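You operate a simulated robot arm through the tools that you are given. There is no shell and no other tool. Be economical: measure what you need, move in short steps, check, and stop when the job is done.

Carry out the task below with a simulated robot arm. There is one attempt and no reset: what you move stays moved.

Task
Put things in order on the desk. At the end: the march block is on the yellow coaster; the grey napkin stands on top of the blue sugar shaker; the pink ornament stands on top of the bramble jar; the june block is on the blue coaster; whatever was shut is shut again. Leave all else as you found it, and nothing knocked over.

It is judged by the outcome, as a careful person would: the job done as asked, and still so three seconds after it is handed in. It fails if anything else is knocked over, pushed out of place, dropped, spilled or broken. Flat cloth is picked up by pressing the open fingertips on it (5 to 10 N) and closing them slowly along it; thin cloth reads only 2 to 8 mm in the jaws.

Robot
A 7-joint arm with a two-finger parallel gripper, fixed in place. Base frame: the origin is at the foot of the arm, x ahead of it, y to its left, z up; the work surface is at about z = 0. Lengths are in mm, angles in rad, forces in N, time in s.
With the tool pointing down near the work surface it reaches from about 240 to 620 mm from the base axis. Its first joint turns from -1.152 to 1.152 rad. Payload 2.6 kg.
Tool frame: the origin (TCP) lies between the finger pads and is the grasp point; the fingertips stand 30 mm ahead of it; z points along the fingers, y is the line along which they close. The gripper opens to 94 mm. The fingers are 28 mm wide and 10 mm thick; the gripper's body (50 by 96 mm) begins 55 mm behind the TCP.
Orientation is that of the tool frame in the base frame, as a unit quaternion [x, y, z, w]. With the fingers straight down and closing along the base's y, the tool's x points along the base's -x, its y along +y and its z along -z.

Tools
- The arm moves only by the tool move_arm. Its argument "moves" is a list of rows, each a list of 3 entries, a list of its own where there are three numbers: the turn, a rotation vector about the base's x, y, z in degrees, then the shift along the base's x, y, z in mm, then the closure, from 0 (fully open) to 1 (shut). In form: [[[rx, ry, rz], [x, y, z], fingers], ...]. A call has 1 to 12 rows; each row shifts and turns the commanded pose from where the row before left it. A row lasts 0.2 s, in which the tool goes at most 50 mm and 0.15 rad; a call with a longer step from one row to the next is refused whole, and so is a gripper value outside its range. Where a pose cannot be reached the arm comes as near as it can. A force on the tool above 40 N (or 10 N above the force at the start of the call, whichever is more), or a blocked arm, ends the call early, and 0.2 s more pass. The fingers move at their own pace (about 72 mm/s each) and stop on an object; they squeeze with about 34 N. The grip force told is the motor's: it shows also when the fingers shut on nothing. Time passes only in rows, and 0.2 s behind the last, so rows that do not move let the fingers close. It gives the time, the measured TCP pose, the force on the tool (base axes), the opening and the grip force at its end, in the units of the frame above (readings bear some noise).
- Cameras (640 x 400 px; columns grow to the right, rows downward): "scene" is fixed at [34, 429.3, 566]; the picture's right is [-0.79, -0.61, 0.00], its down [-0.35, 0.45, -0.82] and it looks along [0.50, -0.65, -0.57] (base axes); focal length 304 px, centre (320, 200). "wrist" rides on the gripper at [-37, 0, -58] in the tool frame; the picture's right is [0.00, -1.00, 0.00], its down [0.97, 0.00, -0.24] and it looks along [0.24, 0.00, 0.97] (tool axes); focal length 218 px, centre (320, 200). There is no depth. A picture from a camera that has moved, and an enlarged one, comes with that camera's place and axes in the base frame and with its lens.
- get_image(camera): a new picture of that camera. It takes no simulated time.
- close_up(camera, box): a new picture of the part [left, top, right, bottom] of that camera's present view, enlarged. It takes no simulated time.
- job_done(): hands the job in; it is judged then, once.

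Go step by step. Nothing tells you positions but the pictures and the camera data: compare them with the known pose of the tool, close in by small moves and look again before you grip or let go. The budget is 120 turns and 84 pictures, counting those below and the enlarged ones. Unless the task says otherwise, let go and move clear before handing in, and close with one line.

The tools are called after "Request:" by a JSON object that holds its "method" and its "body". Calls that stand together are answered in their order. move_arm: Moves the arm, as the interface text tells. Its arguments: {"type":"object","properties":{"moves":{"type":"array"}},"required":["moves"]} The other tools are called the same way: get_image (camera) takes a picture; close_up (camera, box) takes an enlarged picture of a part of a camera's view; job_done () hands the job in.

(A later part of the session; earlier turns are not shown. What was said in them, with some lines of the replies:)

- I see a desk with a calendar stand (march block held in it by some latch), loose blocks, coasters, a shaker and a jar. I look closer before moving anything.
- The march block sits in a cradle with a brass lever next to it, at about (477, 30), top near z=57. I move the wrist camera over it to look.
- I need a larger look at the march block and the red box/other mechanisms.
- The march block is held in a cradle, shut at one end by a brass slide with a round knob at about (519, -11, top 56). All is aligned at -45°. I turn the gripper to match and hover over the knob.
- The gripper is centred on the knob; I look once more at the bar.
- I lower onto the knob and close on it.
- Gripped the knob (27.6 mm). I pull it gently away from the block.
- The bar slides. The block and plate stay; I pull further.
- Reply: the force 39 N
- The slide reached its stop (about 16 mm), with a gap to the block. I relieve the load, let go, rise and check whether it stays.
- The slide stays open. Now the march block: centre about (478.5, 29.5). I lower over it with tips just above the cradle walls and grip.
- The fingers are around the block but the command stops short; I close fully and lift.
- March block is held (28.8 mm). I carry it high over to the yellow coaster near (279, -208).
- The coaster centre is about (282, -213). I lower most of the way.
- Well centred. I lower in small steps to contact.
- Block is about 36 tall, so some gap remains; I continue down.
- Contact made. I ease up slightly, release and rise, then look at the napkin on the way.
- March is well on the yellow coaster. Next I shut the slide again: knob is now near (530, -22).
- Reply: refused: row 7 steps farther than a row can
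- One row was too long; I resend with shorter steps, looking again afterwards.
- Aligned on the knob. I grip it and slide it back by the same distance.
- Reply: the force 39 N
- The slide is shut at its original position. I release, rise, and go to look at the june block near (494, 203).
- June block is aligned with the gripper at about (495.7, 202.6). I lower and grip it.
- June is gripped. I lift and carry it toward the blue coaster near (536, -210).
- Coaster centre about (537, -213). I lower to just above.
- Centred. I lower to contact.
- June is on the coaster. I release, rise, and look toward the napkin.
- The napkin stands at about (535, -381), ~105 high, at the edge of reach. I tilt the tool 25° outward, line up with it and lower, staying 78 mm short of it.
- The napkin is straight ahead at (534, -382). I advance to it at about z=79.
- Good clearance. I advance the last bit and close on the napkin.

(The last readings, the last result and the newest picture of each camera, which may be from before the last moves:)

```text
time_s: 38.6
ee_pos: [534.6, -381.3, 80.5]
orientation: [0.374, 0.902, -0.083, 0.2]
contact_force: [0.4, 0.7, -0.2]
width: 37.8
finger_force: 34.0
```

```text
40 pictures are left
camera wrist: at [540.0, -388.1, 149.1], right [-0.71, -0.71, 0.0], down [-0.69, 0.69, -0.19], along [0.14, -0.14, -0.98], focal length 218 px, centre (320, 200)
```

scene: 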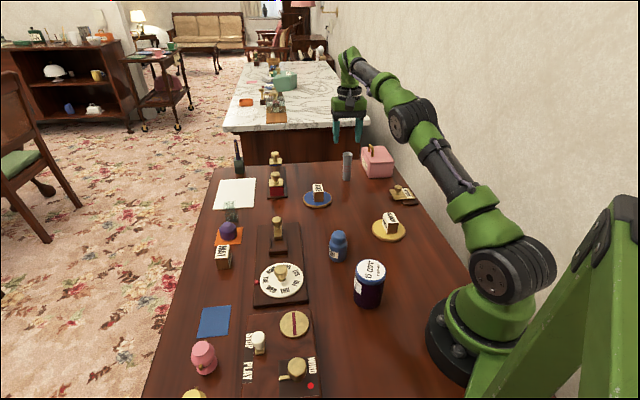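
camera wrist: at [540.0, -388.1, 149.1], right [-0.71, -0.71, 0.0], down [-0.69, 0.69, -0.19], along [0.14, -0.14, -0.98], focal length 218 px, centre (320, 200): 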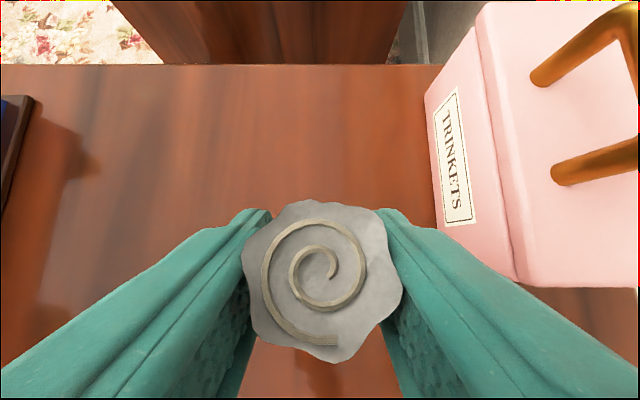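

The napkin is gripped (37.8 mm). I lift it straight up and check.

Request:
{"method": "move_arm", "body": {"moves": [[[0, 0, 0], [0, 0, 5], 0.9], [[0, 0, 0], [0, 0, 15], 0.9], [[0, 0, 0], [0, 0, 30], 0.9], [[0, 0, 0], [0, 0, 40], 0.9], [[0, 0, 0], [-10, 12, 30], 0.9], [[0, 0, 0], [0, 0, 0], 0.9]]}}

Request:
{"method": "get_image", "body": {"camera": "scene"}}

```text
time_s: 40.0
ee_pos: [525.0, -369.3, 202.1]
orientation: [0.373, 0.902, -0.082, 0.201]
contact_force: [-0.1, -0.1, -0.2]
width: 37.7
finger_force: 34.2
```

```text
39 pictures are left
```

scene: 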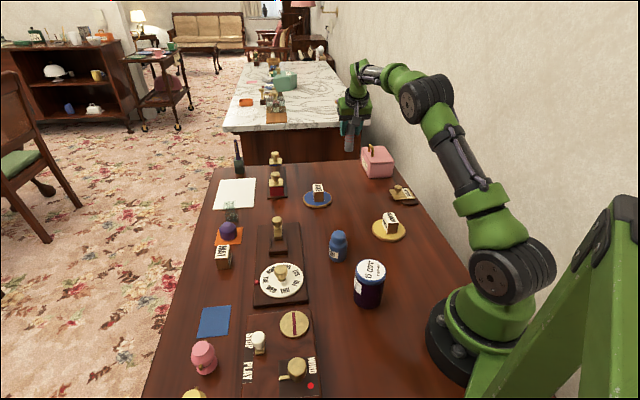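

Lifted cleanly. I carry it over the shaker at about (340, -40).

Request:
{"method": "move_arm", "body": {"moves": [[[0, 0, 0], [-20.5, 36.5, 0], 0.9], [[0, 0, 0], [-20.5, 36.5, 0], 0.9], [[0, 0, 0], [-20.5, 36.5, 0], 0.9], [[0, 0, 0], [-20.5, 36.5, 0], 0.9], [[0, 0, 0], [-20.5, 36.5, 0], 0.9], [[0, 0, 0], [-20.5, 36.5, 0], 0.9], [[0, 0, 0], [-20.5, 36.5, 0], 0.9], [[0, 0, 0], [-20.5, 36.5, 0], 0.9], [[0, 0, 0], [-21, 37, 0], 0.9], [[0, 0, 0], [0, 0, 0], 0.9]]}}

Request:
{"method": "get_image", "body": {"camera": "scene"}}

Request:
{"method": "get_image", "body": {"camera": "wrist"}}

```text
time_s: 42.2
ee_pos: [338.6, -40.7, 199.8]
orientation: [0.374, 0.902, -0.083, 0.2]
contact_force: [0.3, 0.2, -2.2]
width: 37.3
finger_force: 33.7
```

```text
38 pictures are left
```

scene: 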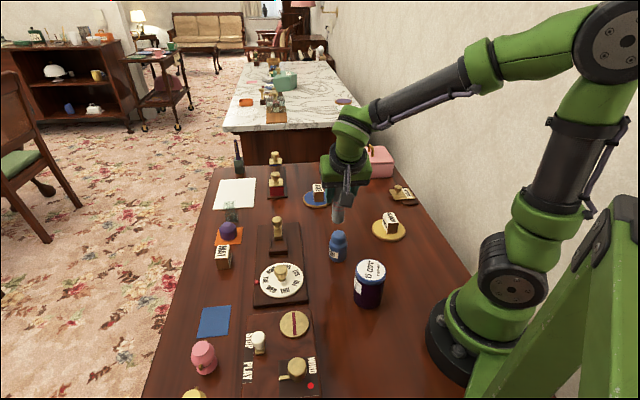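

```text
37 pictures are left
camera wrist: at [344.3, -47.0, 268.0], right [-0.71, -0.71, 0.0], down [-0.69, 0.69, -0.19], along [0.14, -0.14, -0.98], focal length 218 px, centre (320, 200)
```

wrist: 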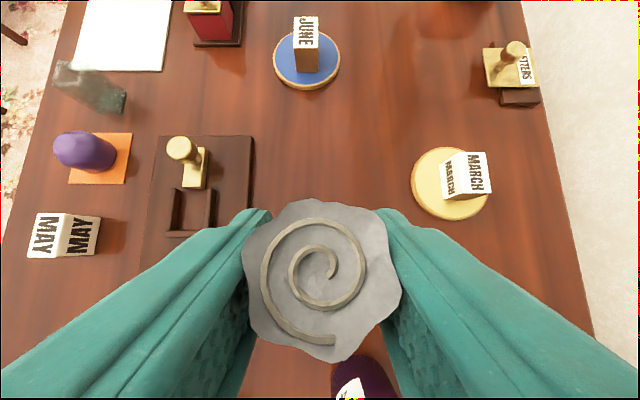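

I zoom in on the napkin and shaker.

Request:
{"method": "close_up", "body": {"camera": "scene", "box": [300, 190, 380, 270]}}

```text
5.00 times, centred on (340, 230) of scene
camera zoom: at [34.0, 429.4, 566.0], right [-0.79, -0.61, 0.0], down [-0.35, 0.45, -0.82], along [0.5, -0.65, -0.57], focal length 1522 px, centre (220, 50)
```

zoom: 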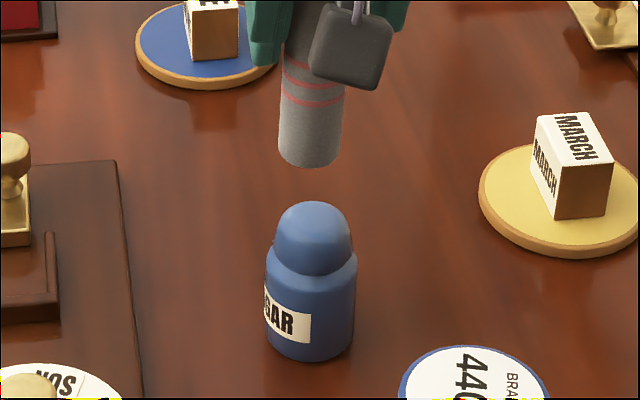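

Alignment looks right to within a couple of mm. I lower to just above the shaker and compare again.

Request:
{"method": "move_arm", "body": {"moves": [[[0, 0, 0], [0, 0, -15], 0.9], [[0, 0, 0], [0, 0, -15], 0.9], [[0, 0, 0], [0, 0, -8], 0.9], [[0, 0, 0], [0, 0, 0], 0.9]]}}

Request:
{"method": "close_up", "body": {"camera": "scene", "box": [310, 210, 370, 270]}}

```text
time_s: 43.2
ee_pos: [339.9, -38.9, 162.0]
orientation: [0.373, 0.902, -0.083, 0.2]
contact_force: [0.2, 0.1, -0.5]
width: 37.5
finger_force: 34.1
```

```text
6.67 times, centred on (340, 240) of scene
camera zoom: at [34.0, 429.3, 566.0], right [-0.79, -0.61, 0.0], down [-0.35, 0.45, -0.82], along [0.5, -0.65, -0.57], focal length 2029 px, centre (187, -67)
```

zoom: 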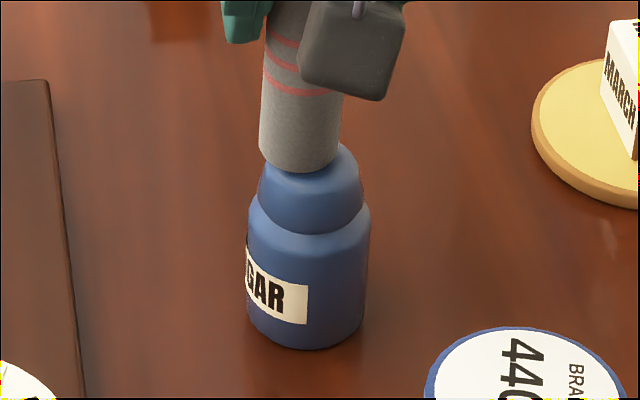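

The napkin sits about 4 mm left of the shaker axis in the picture. I shift it right and recheck.

Request:
{"method": "move_arm", "body": {"moves": [[[0, 0, 0], [0, 0, 3], 0.9], [[0, 0, 0], [-3.2, -2.5, 0], 0.9], [[0, 0, 0], [0, 0, 0], 0.9]]}}

Request:
{"method": "close_up", "body": {"camera": "scene", "box": [310, 210, 370, 270]}}

```text
time_s: 44.0
ee_pos: [336.4, -41.9, 165.5]
orientation: [0.374, 0.902, -0.082, 0.201]
contact_force: [0.4, 0.1, 0.4]
width: 37.3
finger_force: 34.1
```

```text
6.67 times, centred on (340, 240) of scene
camera zoom: at [34.0, 429.3, 566.0], right [-0.79, -0.61, 0.0], down [-0.35, 0.45, -0.82], along [0.5, -0.65, -0.57], focal length 2029 px, centre (187, -67)
```

zoom: 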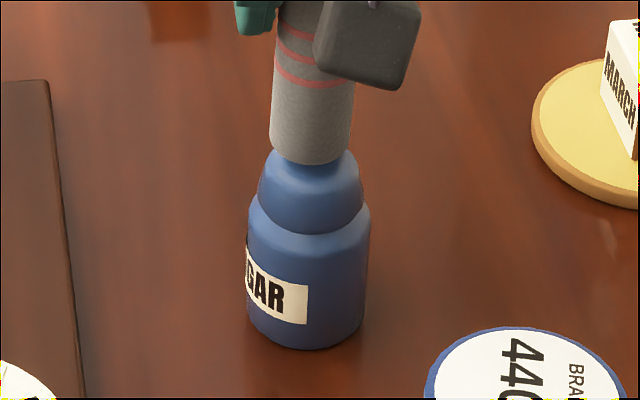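

Laterally centred. I lower in small steps to feel contact.

Request:
{"method": "move_arm", "body": {"moves": [[[0, 0, 0], [0, 0, -1.5], 0.9], [[0, 0, 0], [0, 0, -1.5], 0.9], [[0, 0, 0], [0, 0, -1.5], 0.9], [[0, 0, 0], [0, 0, 0], 0.9]]}}

```text
time_s: 45.0
ee_pos: [335.5, -42.2, 162.1]
orientation: [0.372, 0.902, -0.083, 0.2]
contact_force: [0.2, 0.8, -0.3]
width: 37.0
finger_force: 34.7
```

Request:
{"method": "move_arm", "body": {"moves": [[[0, 0, 0], [0, 0, -1.5], 0.9], [[0, 0, 0], [0, 0, -1.5], 0.9], [[0, 0, 0], [0, 0, 0], 0.9]]}}

Request:
{"method": "close_up", "body": {"camera": "scene", "box": [310, 210, 370, 270]}}

```text
time_s: 45.8
ee_pos: [337.2, -42.6, 159.6]
orientation: [0.374, 0.902, -0.083, 0.201]
contact_force: [-0.3, 0.1, 0.4]
width: 36.9
finger_force: 33.5
```

```text
6.67 times, centred on (340, 240) of scene
camera zoom: at [34.0, 429.3, 566.0], right [-0.79, -0.61, 0.0], down [-0.35, 0.45, -0.82], along [0.5, -0.65, -0.57], focal length 2029 px, centre (187, -67)
```

zoom: 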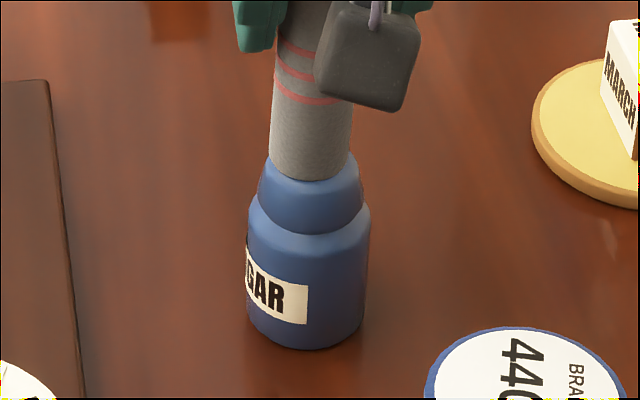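

No contact yet; continuing down gently.

Request:
{"method": "move_arm", "body": {"moves": [[[0, 0, 0], [0, 0, -1.5], 0.9], [[0, 0, 0], [0, 0, -1.5], 0.9], [[0, 0, 0], [0, 0, 0], 0.9]]}}

```text
time_s: 46.6
ee_pos: [336.6, -42.1, 158.3]
orientation: [0.373, 0.902, -0.082, 0.202]
contact_force: [-3.8, 1.5, 21.9]
width: 36.9
finger_force: 34.5
```

Contact on the shaker top at z≈78, matching the picture. I ease off and view before opening.

Request:
{"method": "move_arm", "body": {"moves": [[[0, 0, 0], [0, 0, 1], 0.9], [[0, 0, 0], [0, 0, 0], 0.9]]}}

Request:
{"method": "close_up", "body": {"camera": "scene", "box": [310, 190, 370, 270]}}

Request:
{"method": "get_image", "body": {"camera": "wrist"}}

```text
time_s: 47.2
ee_pos: [338.3, -42.9, 156.8]
orientation: [0.374, 0.902, -0.083, 0.201]
contact_force: [2.9, -0.4, 14.3]
width: 37.0
finger_force: 33.9
```

```text
5.00 times, centred on (340, 230) of scene
camera zoom: at [34.0, 429.4, 566.0], right [-0.79, -0.61, 0.0], down [-0.35, 0.45, -0.82], along [0.5, -0.65, -0.57], focal length 1522 px, centre (220, 50)
```

zoom: 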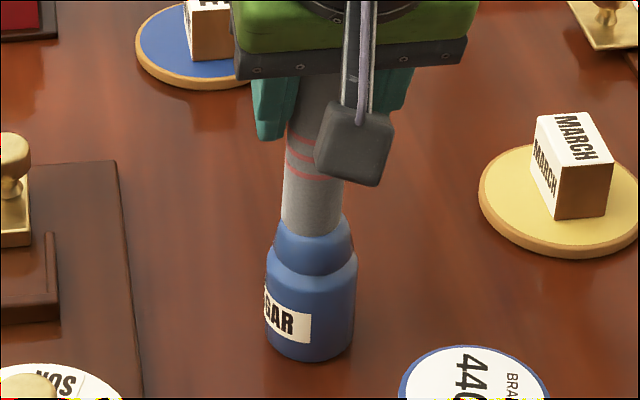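

```text
31 pictures are left
camera wrist: at [342.3, -49.6, 224.9], right [-0.71, -0.71, 0.0], down [-0.69, 0.69, -0.19], along [0.14, -0.14, -0.98], focal length 218 px, centre (320, 200)
```

wrist: 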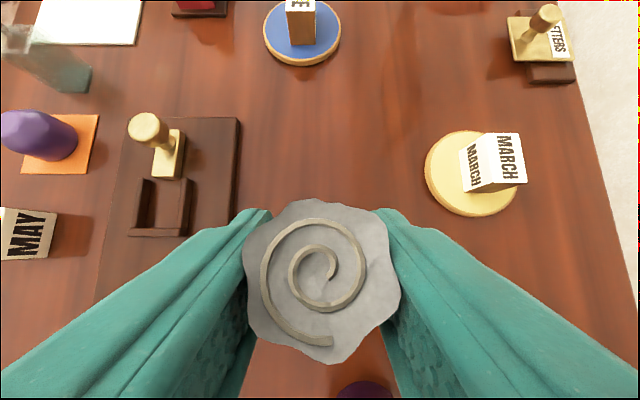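

Upright and centred. I open the fingers a little and check that it stands.

Request:
{"method": "move_arm", "body": {"moves": [[[0, 0, 0], [0, 0, 0.4], 0.62], [[0, 0, 0], [0, 0, 0], 0.57], [[0, 0, 0], [0, 0, 0], 0.5], [[0, 0, 0], [0, 0, 0], 0.45], [[0, 0, 0], [0, 0, 0], 0.45]]}}

Request:
{"method": "get_image", "body": {"camera": "wrist"}}

```text
time_s: 48.4
ee_pos: [337.5, -42.7, 157.8]
orientation: [0.374, 0.902, -0.083, 0.199]
contact_force: [1.0, -0.3, -0.4]
width: 51.8
finger_force: 0.0
```

```text
30 pictures are left
camera wrist: at [342.2, -49.6, 224.7], right [-0.71, -0.71, 0.0], down [-0.69, 0.69, -0.19], along [0.14, -0.14, -0.98], focal length 218 px, centre (320, 200)
```

wrist: 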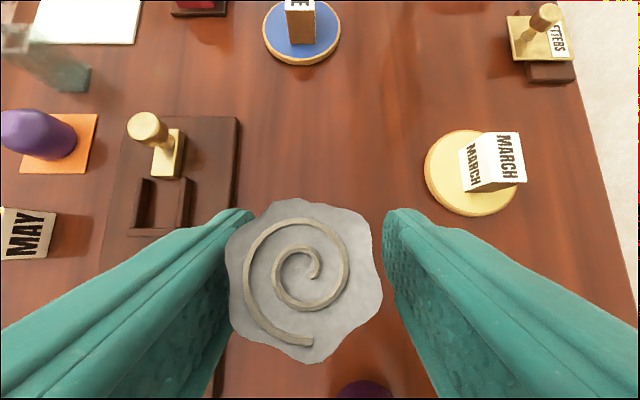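

The napkin top moved some mm toward the left finger; I check from the scene camera.

Request:
{"method": "close_up", "body": {"camera": "scene", "box": [310, 190, 370, 270]}}

```text
5.00 times, centred on (340, 230) of scene
camera zoom: at [34.0, 429.3, 566.0], right [-0.79, -0.61, 0.0], down [-0.35, 0.45, -0.82], along [0.5, -0.65, -0.57], focal length 1522 px, centre (220, 50)
```

zoom: 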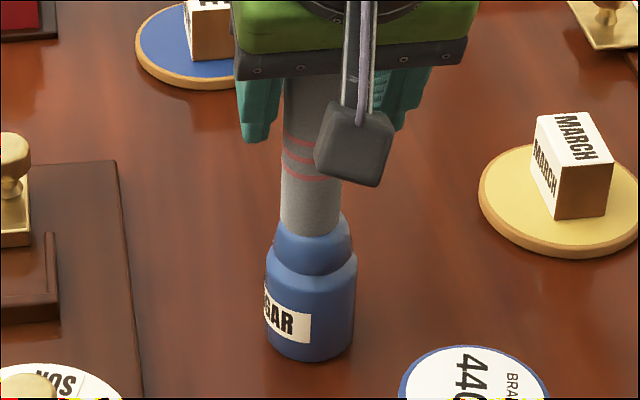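

It seems to have settled upright. I open further and see whether it moves at all.

Request:
{"method": "move_arm", "body": {"moves": [[[0, 0, 0], [0, 0, 0], 0.35], [[0, 0, 0], [0, 0, 0], 0.3], [[0, 0, 0], [0, 0, 0], 0.25], [[0, 0, 0], [0, 0, 0], 0.25]]}}

Request:
{"method": "get_image", "body": {"camera": "wrist"}}

```text
time_s: 49.4
ee_pos: [337.2, -43.2, 155.7]
orientation: [0.374, 0.902, -0.084, 0.2]
contact_force: [-0.3, -0.2, 0.4]
width: 70.4
finger_force: 0.0
```

```text
28 pictures are left
camera wrist: at [342.2, -49.6, 224.7], right [-0.71, -0.71, 0.0], down [-0.69, 0.69, -0.19], along [0.14, -0.14, -0.98], focal length 218 px, centre (320, 200)
```

wrist: 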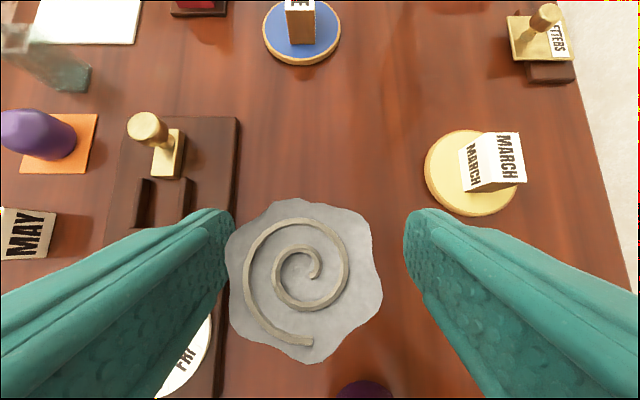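

It stands on its own. I centre the fingers and withdraw along the tool axis.

Request:
{"method": "move_arm", "body": {"moves": [[[0, 0, 0], [2, 2, 0], 0.2], [[0, 0, 0], [-3, 3, 9], 0.2], [[0, 0, 0], [-6, 6, 18], 0.2], [[0, 0, 0], [-6, 6, 18], 0.2], [[0, 0, 0], [-9, 9, 27], 0.2], [[0, 0, 0], [-12, 12, 36], 0.2], [[0, 0, 0], [0, 0, 0], 0.2]]}}

Request:
{"method": "get_image", "body": {"camera": "scene"}}

Request:
{"method": "close_up", "body": {"camera": "scene", "box": [160, 290, 260, 400]}}

```text
time_s: 51.0
ee_pos: [303.7, -4.2, 266.1]
orientation: [0.374, 0.902, -0.083, 0.2]
contact_force: [-1.1, -0.5, 0.5]
width: 75.4
finger_force: 0.1
```

```text
27 pictures are left
```

scene: 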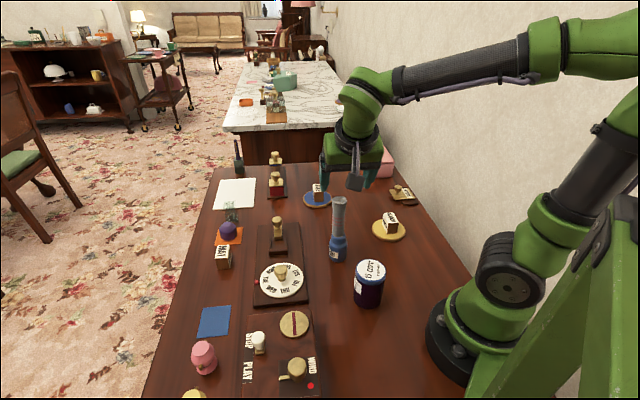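

```text
3.64 times, centred on (210, 345) of scene
camera zoom: at [34.0, 429.4, 566.0], right [-0.79, -0.61, 0.0], down [-0.35, 0.45, -0.82], along [0.5, -0.65, -0.57], focal length 1106 px, centre (720, -327)
```

zoom: 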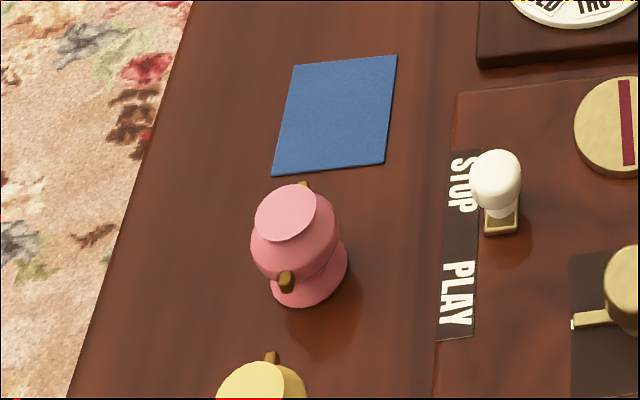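

The napkin stands on the shaker. The pink urn is near (361, 333), handles along u; the jar is near (214, 26), close in. I tilt the tool inward and test the reach over the jar, looking at it at the same time.

Request:
{"method": "move_arm", "body": {"moves": [[[5.3, 5.3, 0], [-8, 3, 0], 0.2], [[5.3, 5.3, 0], [-8, 3, 0], 0.2], [[5.3, 5.3, 0], [-8, 3, 0], 0.2], [[5.3, 5.3, 0], [-8, 3, 0], 0.2], [[5.3, 5.3, 0], [-8, 3, 0], 0.2], [[5.3, 5.3, 0], [-10, 3, 0], 0.2], [[0, 0, 0], [-20, 6, -20], 0.2], [[0, 0, 0], [-20, 6, -20], 0.2], [[0, 0, 0], [0, 0, -20], 0.2], [[0, 0, 0], [0, 0, 0], 0.2]]}}

Request:
{"method": "get_image", "body": {"camera": "wrist"}}

Request:
{"method": "get_image", "body": {"camera": "scene"}}

```text
time_s: 53.2
ee_pos: [213.2, 25.3, 203.8]
orientation: [0.377, 0.91, 0.066, -0.16]
contact_force: [0.4, -0.7, 0.5]
width: 75.2
finger_force: 0.0
```

```text
25 pictures are left
camera wrist: at [250.6, -14.1, 246.4], right [-0.71, -0.71, 0.0], down [-0.59, 0.59, 0.56], along [-0.39, 0.39, -0.83], focal length 218 px, centre (320, 200)
```

wrist: 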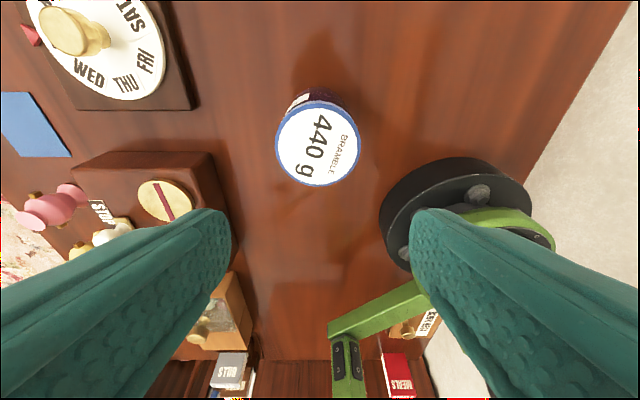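

```text
24 pictures are left
```

scene: 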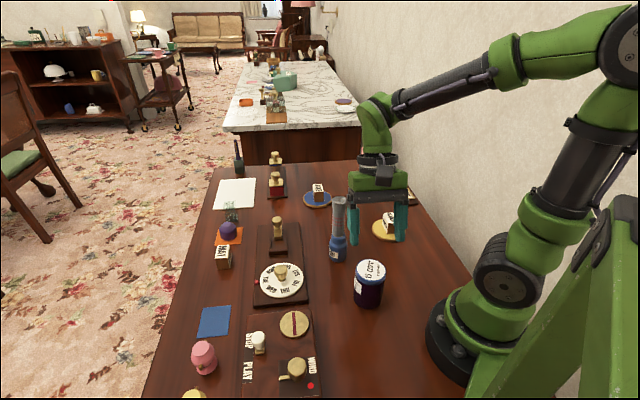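

The lid is at about (213.5, 25, 92) and reachable. I test the lower height I will need, then return.

Request:
{"method": "move_arm", "body": {"moves": [[[0, 0, 0], [0, 0, -30], 0.2], [[0, 0, 0], [0, 0, -30], 0.2], [[0, 0, 0], [0, 0, 0], 0.2], [[0, 0, 0], [0, 0, 0], 0.2]]}}

```text
time_s: 54.2
ee_pos: [212.8, 25.2, 144.8]
orientation: [0.377, 0.91, 0.066, -0.16]
contact_force: [-0.3, 0.7, -0.1]
width: 75.3
finger_force: 0.1
```

Reachable. Now to the pink urn.

Request:
{"method": "move_arm", "body": {"moves": [[[0, 0, 0], [0, 0, 40], 0.2], [[0, 0, 0], [0, 20, 35], 0.2], [[0, 0, 0], [18.5, 37, 0], 0.2], [[0, 0, 0], [18.5, 37, 0], 0.2], [[0, 0, 0], [18.5, 37, 0], 0.2], [[0, 0, 0], [18.5, 37, 0], 0.2], [[0, 0, 0], [18.5, 37, 0], 0.2], [[0, 0, 0], [18.5, 37, 0], 0.2], [[0, 0, 0], [18.5, 37, 0], 0.2], [[0, 0, 0], [18.5, 29, -30], 0.2], [[0, 0, 0], [0, 0, -30], 0.2], [[0, 0, 0], [0, 0, 0], 0.2]]}}

Request:
{"method": "get_image", "body": {"camera": "wrist"}}

Request:
{"method": "get_image", "body": {"camera": "scene"}}

```text
time_s: 56.8
ee_pos: [359.3, 332.9, 159.4]
orientation: [0.377, 0.91, 0.067, -0.159]
contact_force: [0.4, 0.0, -0.3]
width: 75.3
finger_force: 0.1
```

```text
23 pictures are left
camera wrist: at [397.3, 293.9, 201.4], right [-0.71, -0.71, 0.0], down [-0.59, 0.59, 0.56], along [-0.39, 0.39, -0.83], focal length 218 px, centre (320, 200)
```

wrist: 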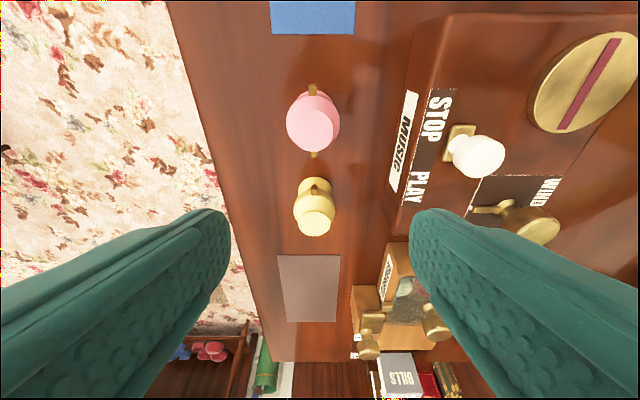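

```text
22 pictures are left
```

scene: 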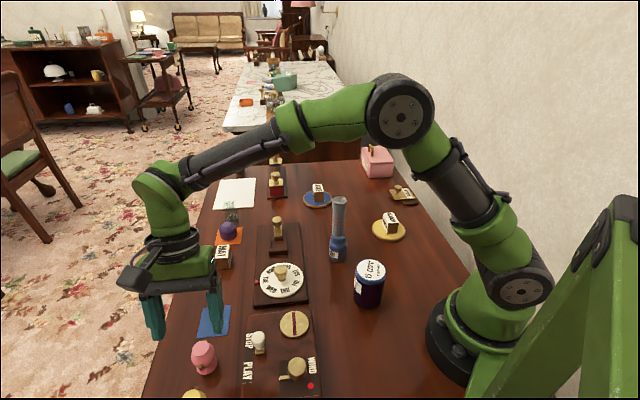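

The urn's axis refines to about (371, 328), height ~52. I come down to z≈95 above it with a narrower opening and look.

Request:
{"method": "move_arm", "body": {"moves": [[[0, 0, 0], [11, -4.5, -20], 0.38], [[0, 0, 0], [0, 0, -30], 0.38], [[0, 0, 0], [0, 0, -14], 0.38], [[0, 0, 0], [0, 0, 0], 0.38]]}}

Request:
{"method": "get_image", "body": {"camera": "wrist"}}

Request:
{"method": "close_up", "body": {"camera": "scene", "box": [150, 280, 270, 400]}}

```text
time_s: 57.8
ee_pos: [371.1, 328.9, 94.8]
orientation: [0.377, 0.91, 0.065, -0.16]
contact_force: [0.1, 0.0, 0.9]
width: 58.2
finger_force: 0.1
```

```text
21 pictures are left
camera wrist: at [409.4, 289.5, 137.5], right [-0.71, -0.71, 0.0], down [-0.59, 0.59, 0.56], along [-0.39, 0.39, -0.83], focal length 218 px, centre (320, 200)
```

wrist: 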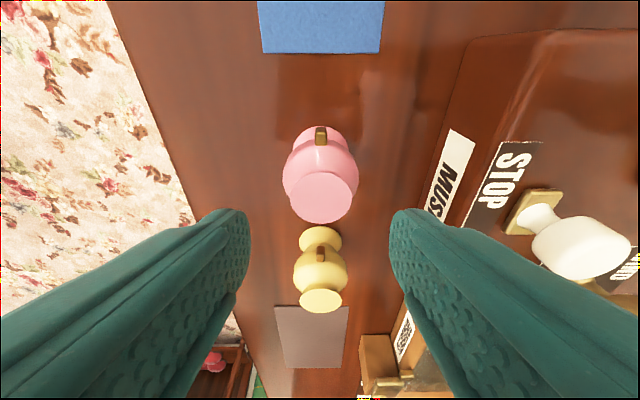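

```text
3.33 times, centred on (210, 340) of scene
camera zoom: at [34.0, 429.3, 566.0], right [-0.79, -0.61, 0.0], down [-0.35, 0.45, -0.82], along [0.5, -0.65, -0.57], focal length 1014 px, centre (687, -267)
```

zoom: 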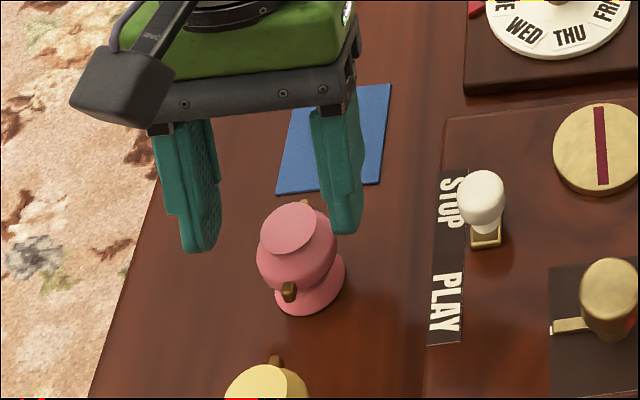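

The urn is centred between the fingers. I lower to about z=40 and close.

Request:
{"method": "move_arm", "body": {"moves": [[[0, 0, 0], [0, -0.5, -25], 0.38], [[0, 0, 0], [0, 0, -20], 0.38], [[0, 0, 0], [0, 0, -10], 0.38], [[0, 0, 0], [0, 0, 0], 0.38]]}}

Request:
{"method": "get_image", "body": {"camera": "wrist"}}

Request:
{"method": "close_up", "body": {"camera": "scene", "box": [150, 280, 270, 400]}}

```text
time_s: 58.8
ee_pos: [371.4, 328.3, 41.8]
orientation: [0.376, 0.91, 0.066, -0.159]
contact_force: [0.6, -0.5, -0.1]
width: 58.1
finger_force: 0.1
```

```text
19 pictures are left
camera wrist: at [409.1, 289.3, 82.1], right [-0.71, -0.71, 0.0], down [-0.59, 0.59, 0.56], along [-0.39, 0.39, -0.83], focal length 218 px, centre (320, 200)
```

wrist: 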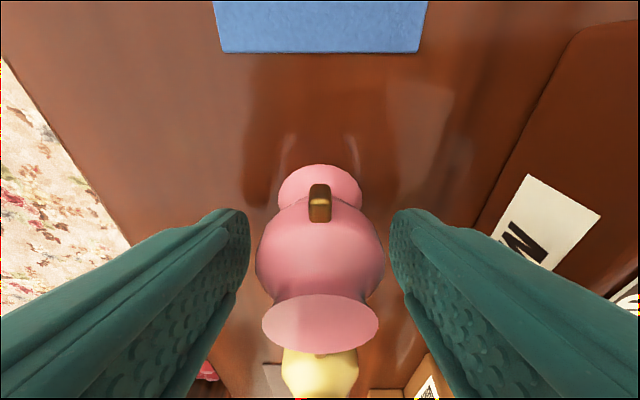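

```text
3.33 times, centred on (210, 340) of scene
camera zoom: at [34.0, 429.3, 566.0], right [-0.79, -0.61, 0.0], down [-0.35, 0.45, -0.82], along [0.5, -0.65, -0.57], focal length 1014 px, centre (687, -267)
```

zoom: 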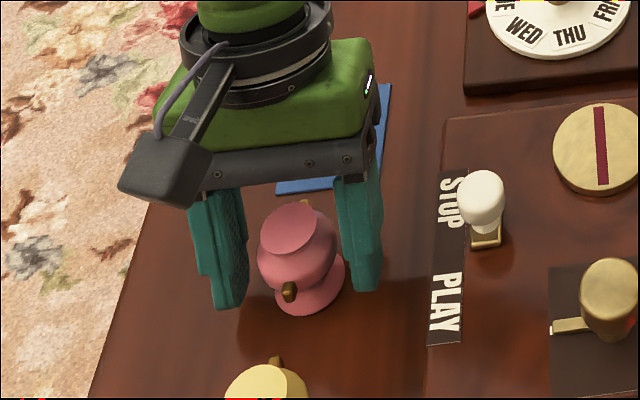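

Fingers are nicely around the body. Closing.

Request:
{"method": "move_arm", "body": {"moves": [[[0, 0, 0], [0, 0, -1], 0.5], [[0, 0, 0], [0, 0, 0], 0.7], [[0, 0, 0], [0, 0, 0], 0.8], [[0, 0, 0], [0, 0, 0], 0.8], [[0, 0, 0], [0, 0, 5], 0.8], [[0, 0, 0], [0, 0, 15], 0.8], [[0, 0, 0], [0, 0, 0], 0.8]]}}

Request:
{"method": "close_up", "body": {"camera": "scene", "box": [150, 280, 270, 400]}}

Request:
{"method": "get_image", "body": {"camera": "wrist"}}

```text
time_s: 60.4
ee_pos: [372.1, 328.6, 60.0]
orientation: [0.377, 0.91, 0.066, -0.16]
contact_force: [-0.3, 0.5, -0.3]
width: 38.3
finger_force: 34.1
```

```text
3.33 times, centred on (210, 340) of scene
camera zoom: at [34.0, 429.4, 566.0], right [-0.79, -0.61, 0.0], down [-0.35, 0.45, -0.82], along [0.5, -0.65, -0.57], focal length 1014 px, centre (687, -267)
```

zoom: 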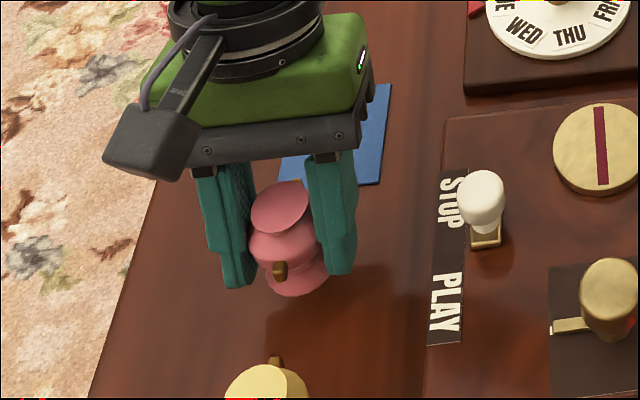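

```text
16 pictures are left
camera wrist: at [409.2, 289.2, 101.5], right [-0.71, -0.71, 0.0], down [-0.59, 0.59, 0.56], along [-0.39, 0.39, -0.83], focal length 218 px, centre (320, 200)
```

wrist: 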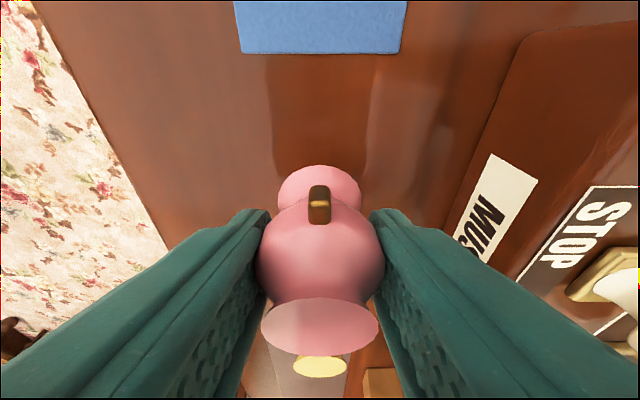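

The urn is held. I lift and carry it over the jar.

Request:
{"method": "move_arm", "body": {"moves": [[[0, 0, 0], [0, 0, 45], 0.8], [[0, 0, 0], [0, 0, 45], 0.8], [[0, 0, 0], [0, -10, 40], 0.8], [[0, 0, 0], [-17.6, -33, 0], 0.8], [[0, 0, 0], [-17.6, -33, 0], 0.8], [[0, 0, 0], [-17.6, -33, 0], 0.8], [[0, 0, 0], [-17.6, -33, 0], 0.8], [[0, 0, 0], [-17.6, -33, 0], 0.8], [[0, 0, 0], [-17.6, -33, 0], 0.8], [[0, 0, 0], [-17.6, -33, 0], 0.8], [[0, 0, 0], [-17.6, -33, 0], 0.8], [[0, 0, 0], [-17.6, -29.5, 0], 0.8]]}}

Request:
{"method": "move_arm", "body": {"moves": [[[0, 0, 0], [0, 0, -20], 0.8], [[0, 0, 0], [0, 0, -20], 0.8], [[0, 0, 0], [0, 0, 0], 0.8]]}}

Request:
{"method": "get_image", "body": {"camera": "wrist"}}

Request:
{"method": "close_up", "body": {"camera": "scene", "box": [320, 210, 430, 320]}}

```text
time_s: 63.0
ee_pos: [213.7, 24.9, 190.4]
orientation: [0.377, 0.91, 0.066, -0.16]
contact_force: [-0.1, -0.5, -0.9]
width: 38.1
finger_force: 33.9
```

```text
time_s: 63.8
ee_pos: [213.1, 24.9, 150.3]
orientation: [0.378, 0.91, 0.066, -0.16]
contact_force: [-0.6, 0.2, -0.7]
width: 37.7
finger_force: 34.0
```

```text
15 pictures are left
camera wrist: at [250.8, -14.7, 191.4], right [-0.71, -0.71, 0.0], down [-0.59, 0.59, 0.56], along [-0.39, 0.39, -0.83], focal length 218 px, centre (320, 200)
```

wrist: 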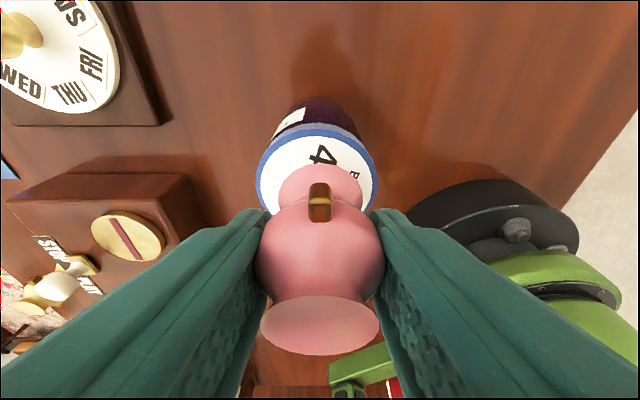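

```text
3.64 times, centred on (375, 265) of scene
camera zoom: at [34.0, 429.3, 566.0], right [-0.79, -0.61, 0.0], down [-0.35, 0.45, -0.82], along [0.5, -0.65, -0.57], focal length 1106 px, centre (120, -36)
```

zoom: 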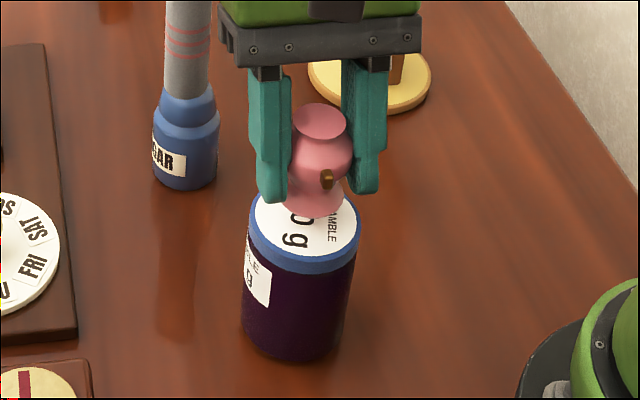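

Lid centre agrees with the TCP. I lower toward contact.

Request:
{"method": "move_arm", "body": {"moves": [[[0, 0, 0], [0, 0, -6], 0.8], [[0, 0, 0], [0, 0, -5], 0.8], [[0, 0, 0], [0, 0, -2], 0.8], [[0, 0, 0], [0, 0, 0], 0.8]]}}

Request:
{"method": "close_up", "body": {"camera": "scene", "box": [340, 230, 410, 300]}}

```text
time_s: 64.8
ee_pos: [213.4, 24.5, 136.8]
orientation: [0.377, 0.91, 0.066, -0.16]
contact_force: [-0.3, 0.2, 1.4]
width: 37.7
finger_force: 34.0
```

```text
5.71 times, centred on (375, 265) of scene
camera zoom: at [34.0, 429.3, 566.0], right [-0.79, -0.61, 0.0], down [-0.35, 0.45, -0.82], along [0.5, -0.65, -0.57], focal length 1739 px, centre (6, -171)
```

zoom: 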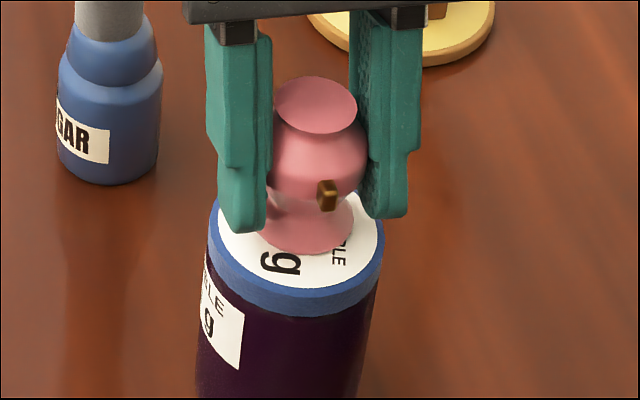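

Slightly right of centre; I shift 3 mm left and step down to contact.

Request:
{"method": "move_arm", "body": {"moves": [[[0, 0, 0], [2.2, 1.7, 0], 0.8], [[0, 0, 0], [0, 0, -1.5], 0.8], [[0, 0, 0], [0, 0, -1.5], 0.8], [[0, 0, 0], [0, 0, 0], 0.8]]}}

```text
time_s: 65.8
ee_pos: [214.4, 27.0, 133.6]
orientation: [0.377, 0.91, 0.066, -0.159]
contact_force: [-5.8, -2.1, 29.3]
width: 37.7
finger_force: 33.8
```

Contact on the lid. I ease off and open slowly.

Request:
{"method": "move_arm", "body": {"moves": [[[0, 0, 0], [0, 0, 1], 0.8], [[0, 0, 0], [0, 0, 0.5], 0.8], [[0, 0, 0], [0, 0, 0], 0.58], [[0, 0, 0], [0, 0, 0], 0.52], [[0, 0, 0], [0, 0, 0], 0.45], [[0, 0, 0], [0, 0, 0], 0.4], [[0, 0, 0], [0, 0, 0], 0.4]]}}

Request:
{"method": "close_up", "body": {"camera": "scene", "box": [340, 230, 410, 300]}}

Request:
{"method": "get_image", "body": {"camera": "wrist"}}

```text
time_s: 67.4
ee_pos: [214.5, 27.3, 136.0]
orientation: [0.377, 0.91, 0.066, -0.16]
contact_force: [0.3, 0.1, -0.1]
width: 56.4
finger_force: 0.0
```

```text
5.71 times, centred on (375, 265) of scene
camera zoom: at [34.0, 429.3, 566.0], right [-0.79, -0.61, 0.0], down [-0.35, 0.45, -0.82], along [0.5, -0.65, -0.57], focal length 1739 px, centre (6, -171)
```

zoom: 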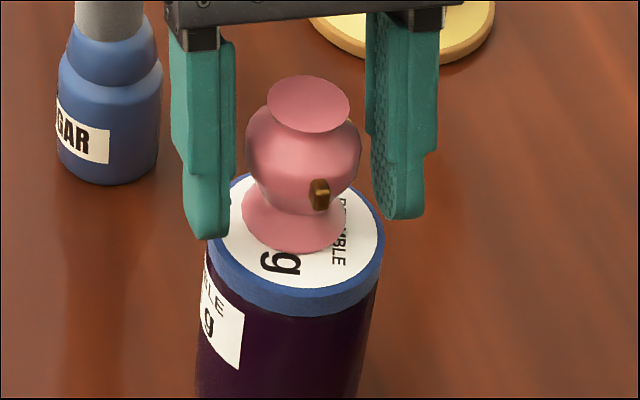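

```text
11 pictures are left
camera wrist: at [252.8, -12.5, 176.9], right [-0.71, -0.71, 0.0], down [-0.59, 0.59, 0.56], along [-0.39, 0.39, -0.83], focal length 218 px, centre (320, 200)
```

wrist: 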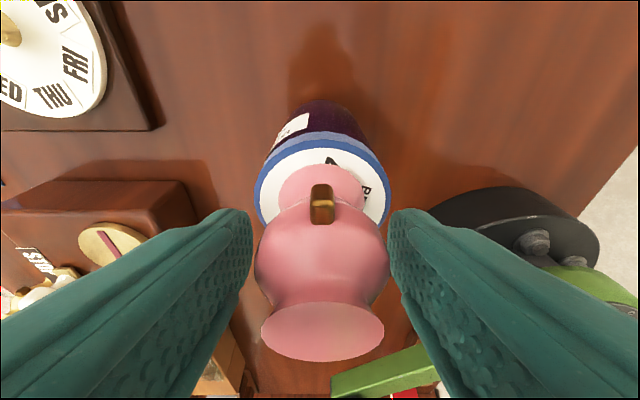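

The urn stands upright on the jar. I withdraw straight up.

Request:
{"method": "move_arm", "body": {"moves": [[[0, 0, 0], [0, 0, 10], 0.35], [[0, 0, 0], [0, 0, 20], 0.3], [[0, 0, 0], [0, 0, 30], 0.3], [[0, 0, 0], [0, 0, 40], 0.3], [[0, 0, 0], [0, 0, 40], 0.3], [[5.3, 5.3, 0], [0, 0, 10], 0.3], [[0, 0, 0], [0, 0, 0], 0.3]]}}

Request:
{"method": "get_image", "body": {"camera": "scene"}}

Request:
{"method": "close_up", "body": {"camera": "scene", "box": [200, 150, 440, 310]}}

```text
time_s: 69.0
ee_pos: [215.4, 26.5, 285.2]
orientation: [0.371, 0.898, 0.091, -0.22]
contact_force: [-0.2, -0.4, 0.6]
width: 65.9
finger_force: 0.0
```

```text
10 pictures are left
```

scene: 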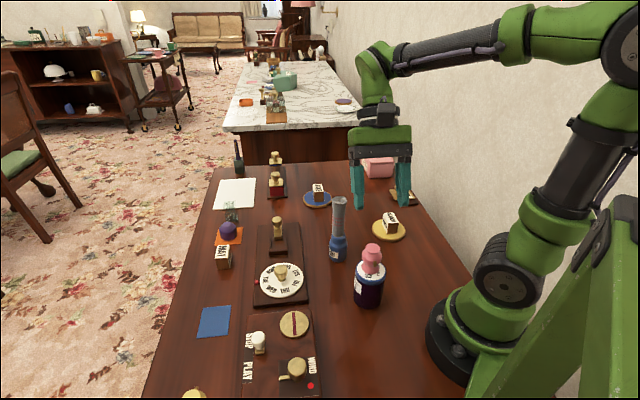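

```text
2.50 times, centred on (320, 230) of scene
camera zoom: at [34.0, 429.3, 566.0], right [-0.79, -0.61, 0.0], down [-0.35, 0.45, -0.82], along [0.5, -0.65, -0.57], focal length 761 px, centre (320, 125)
```

zoom: 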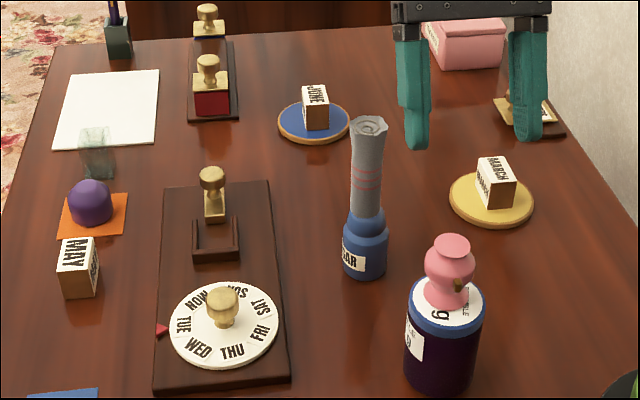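

Everything is in place: both blocks are on their coasters, the napkin is on the shaker, the urn is on the jar, and the slide's knob is back where it started. I hand in.

Request:
{"method": "job_done", "body": {}}

```text
The job is handed in.
```

The job is finished and handed in: the march block is on the yellow coaster, the june block is on the blue coaster, the napkin stands on the sugar shaker and the pink ornament stands on the bramble jar. The brass slide that held the march block is shut again, and I saw nothing else moved or knocked over.
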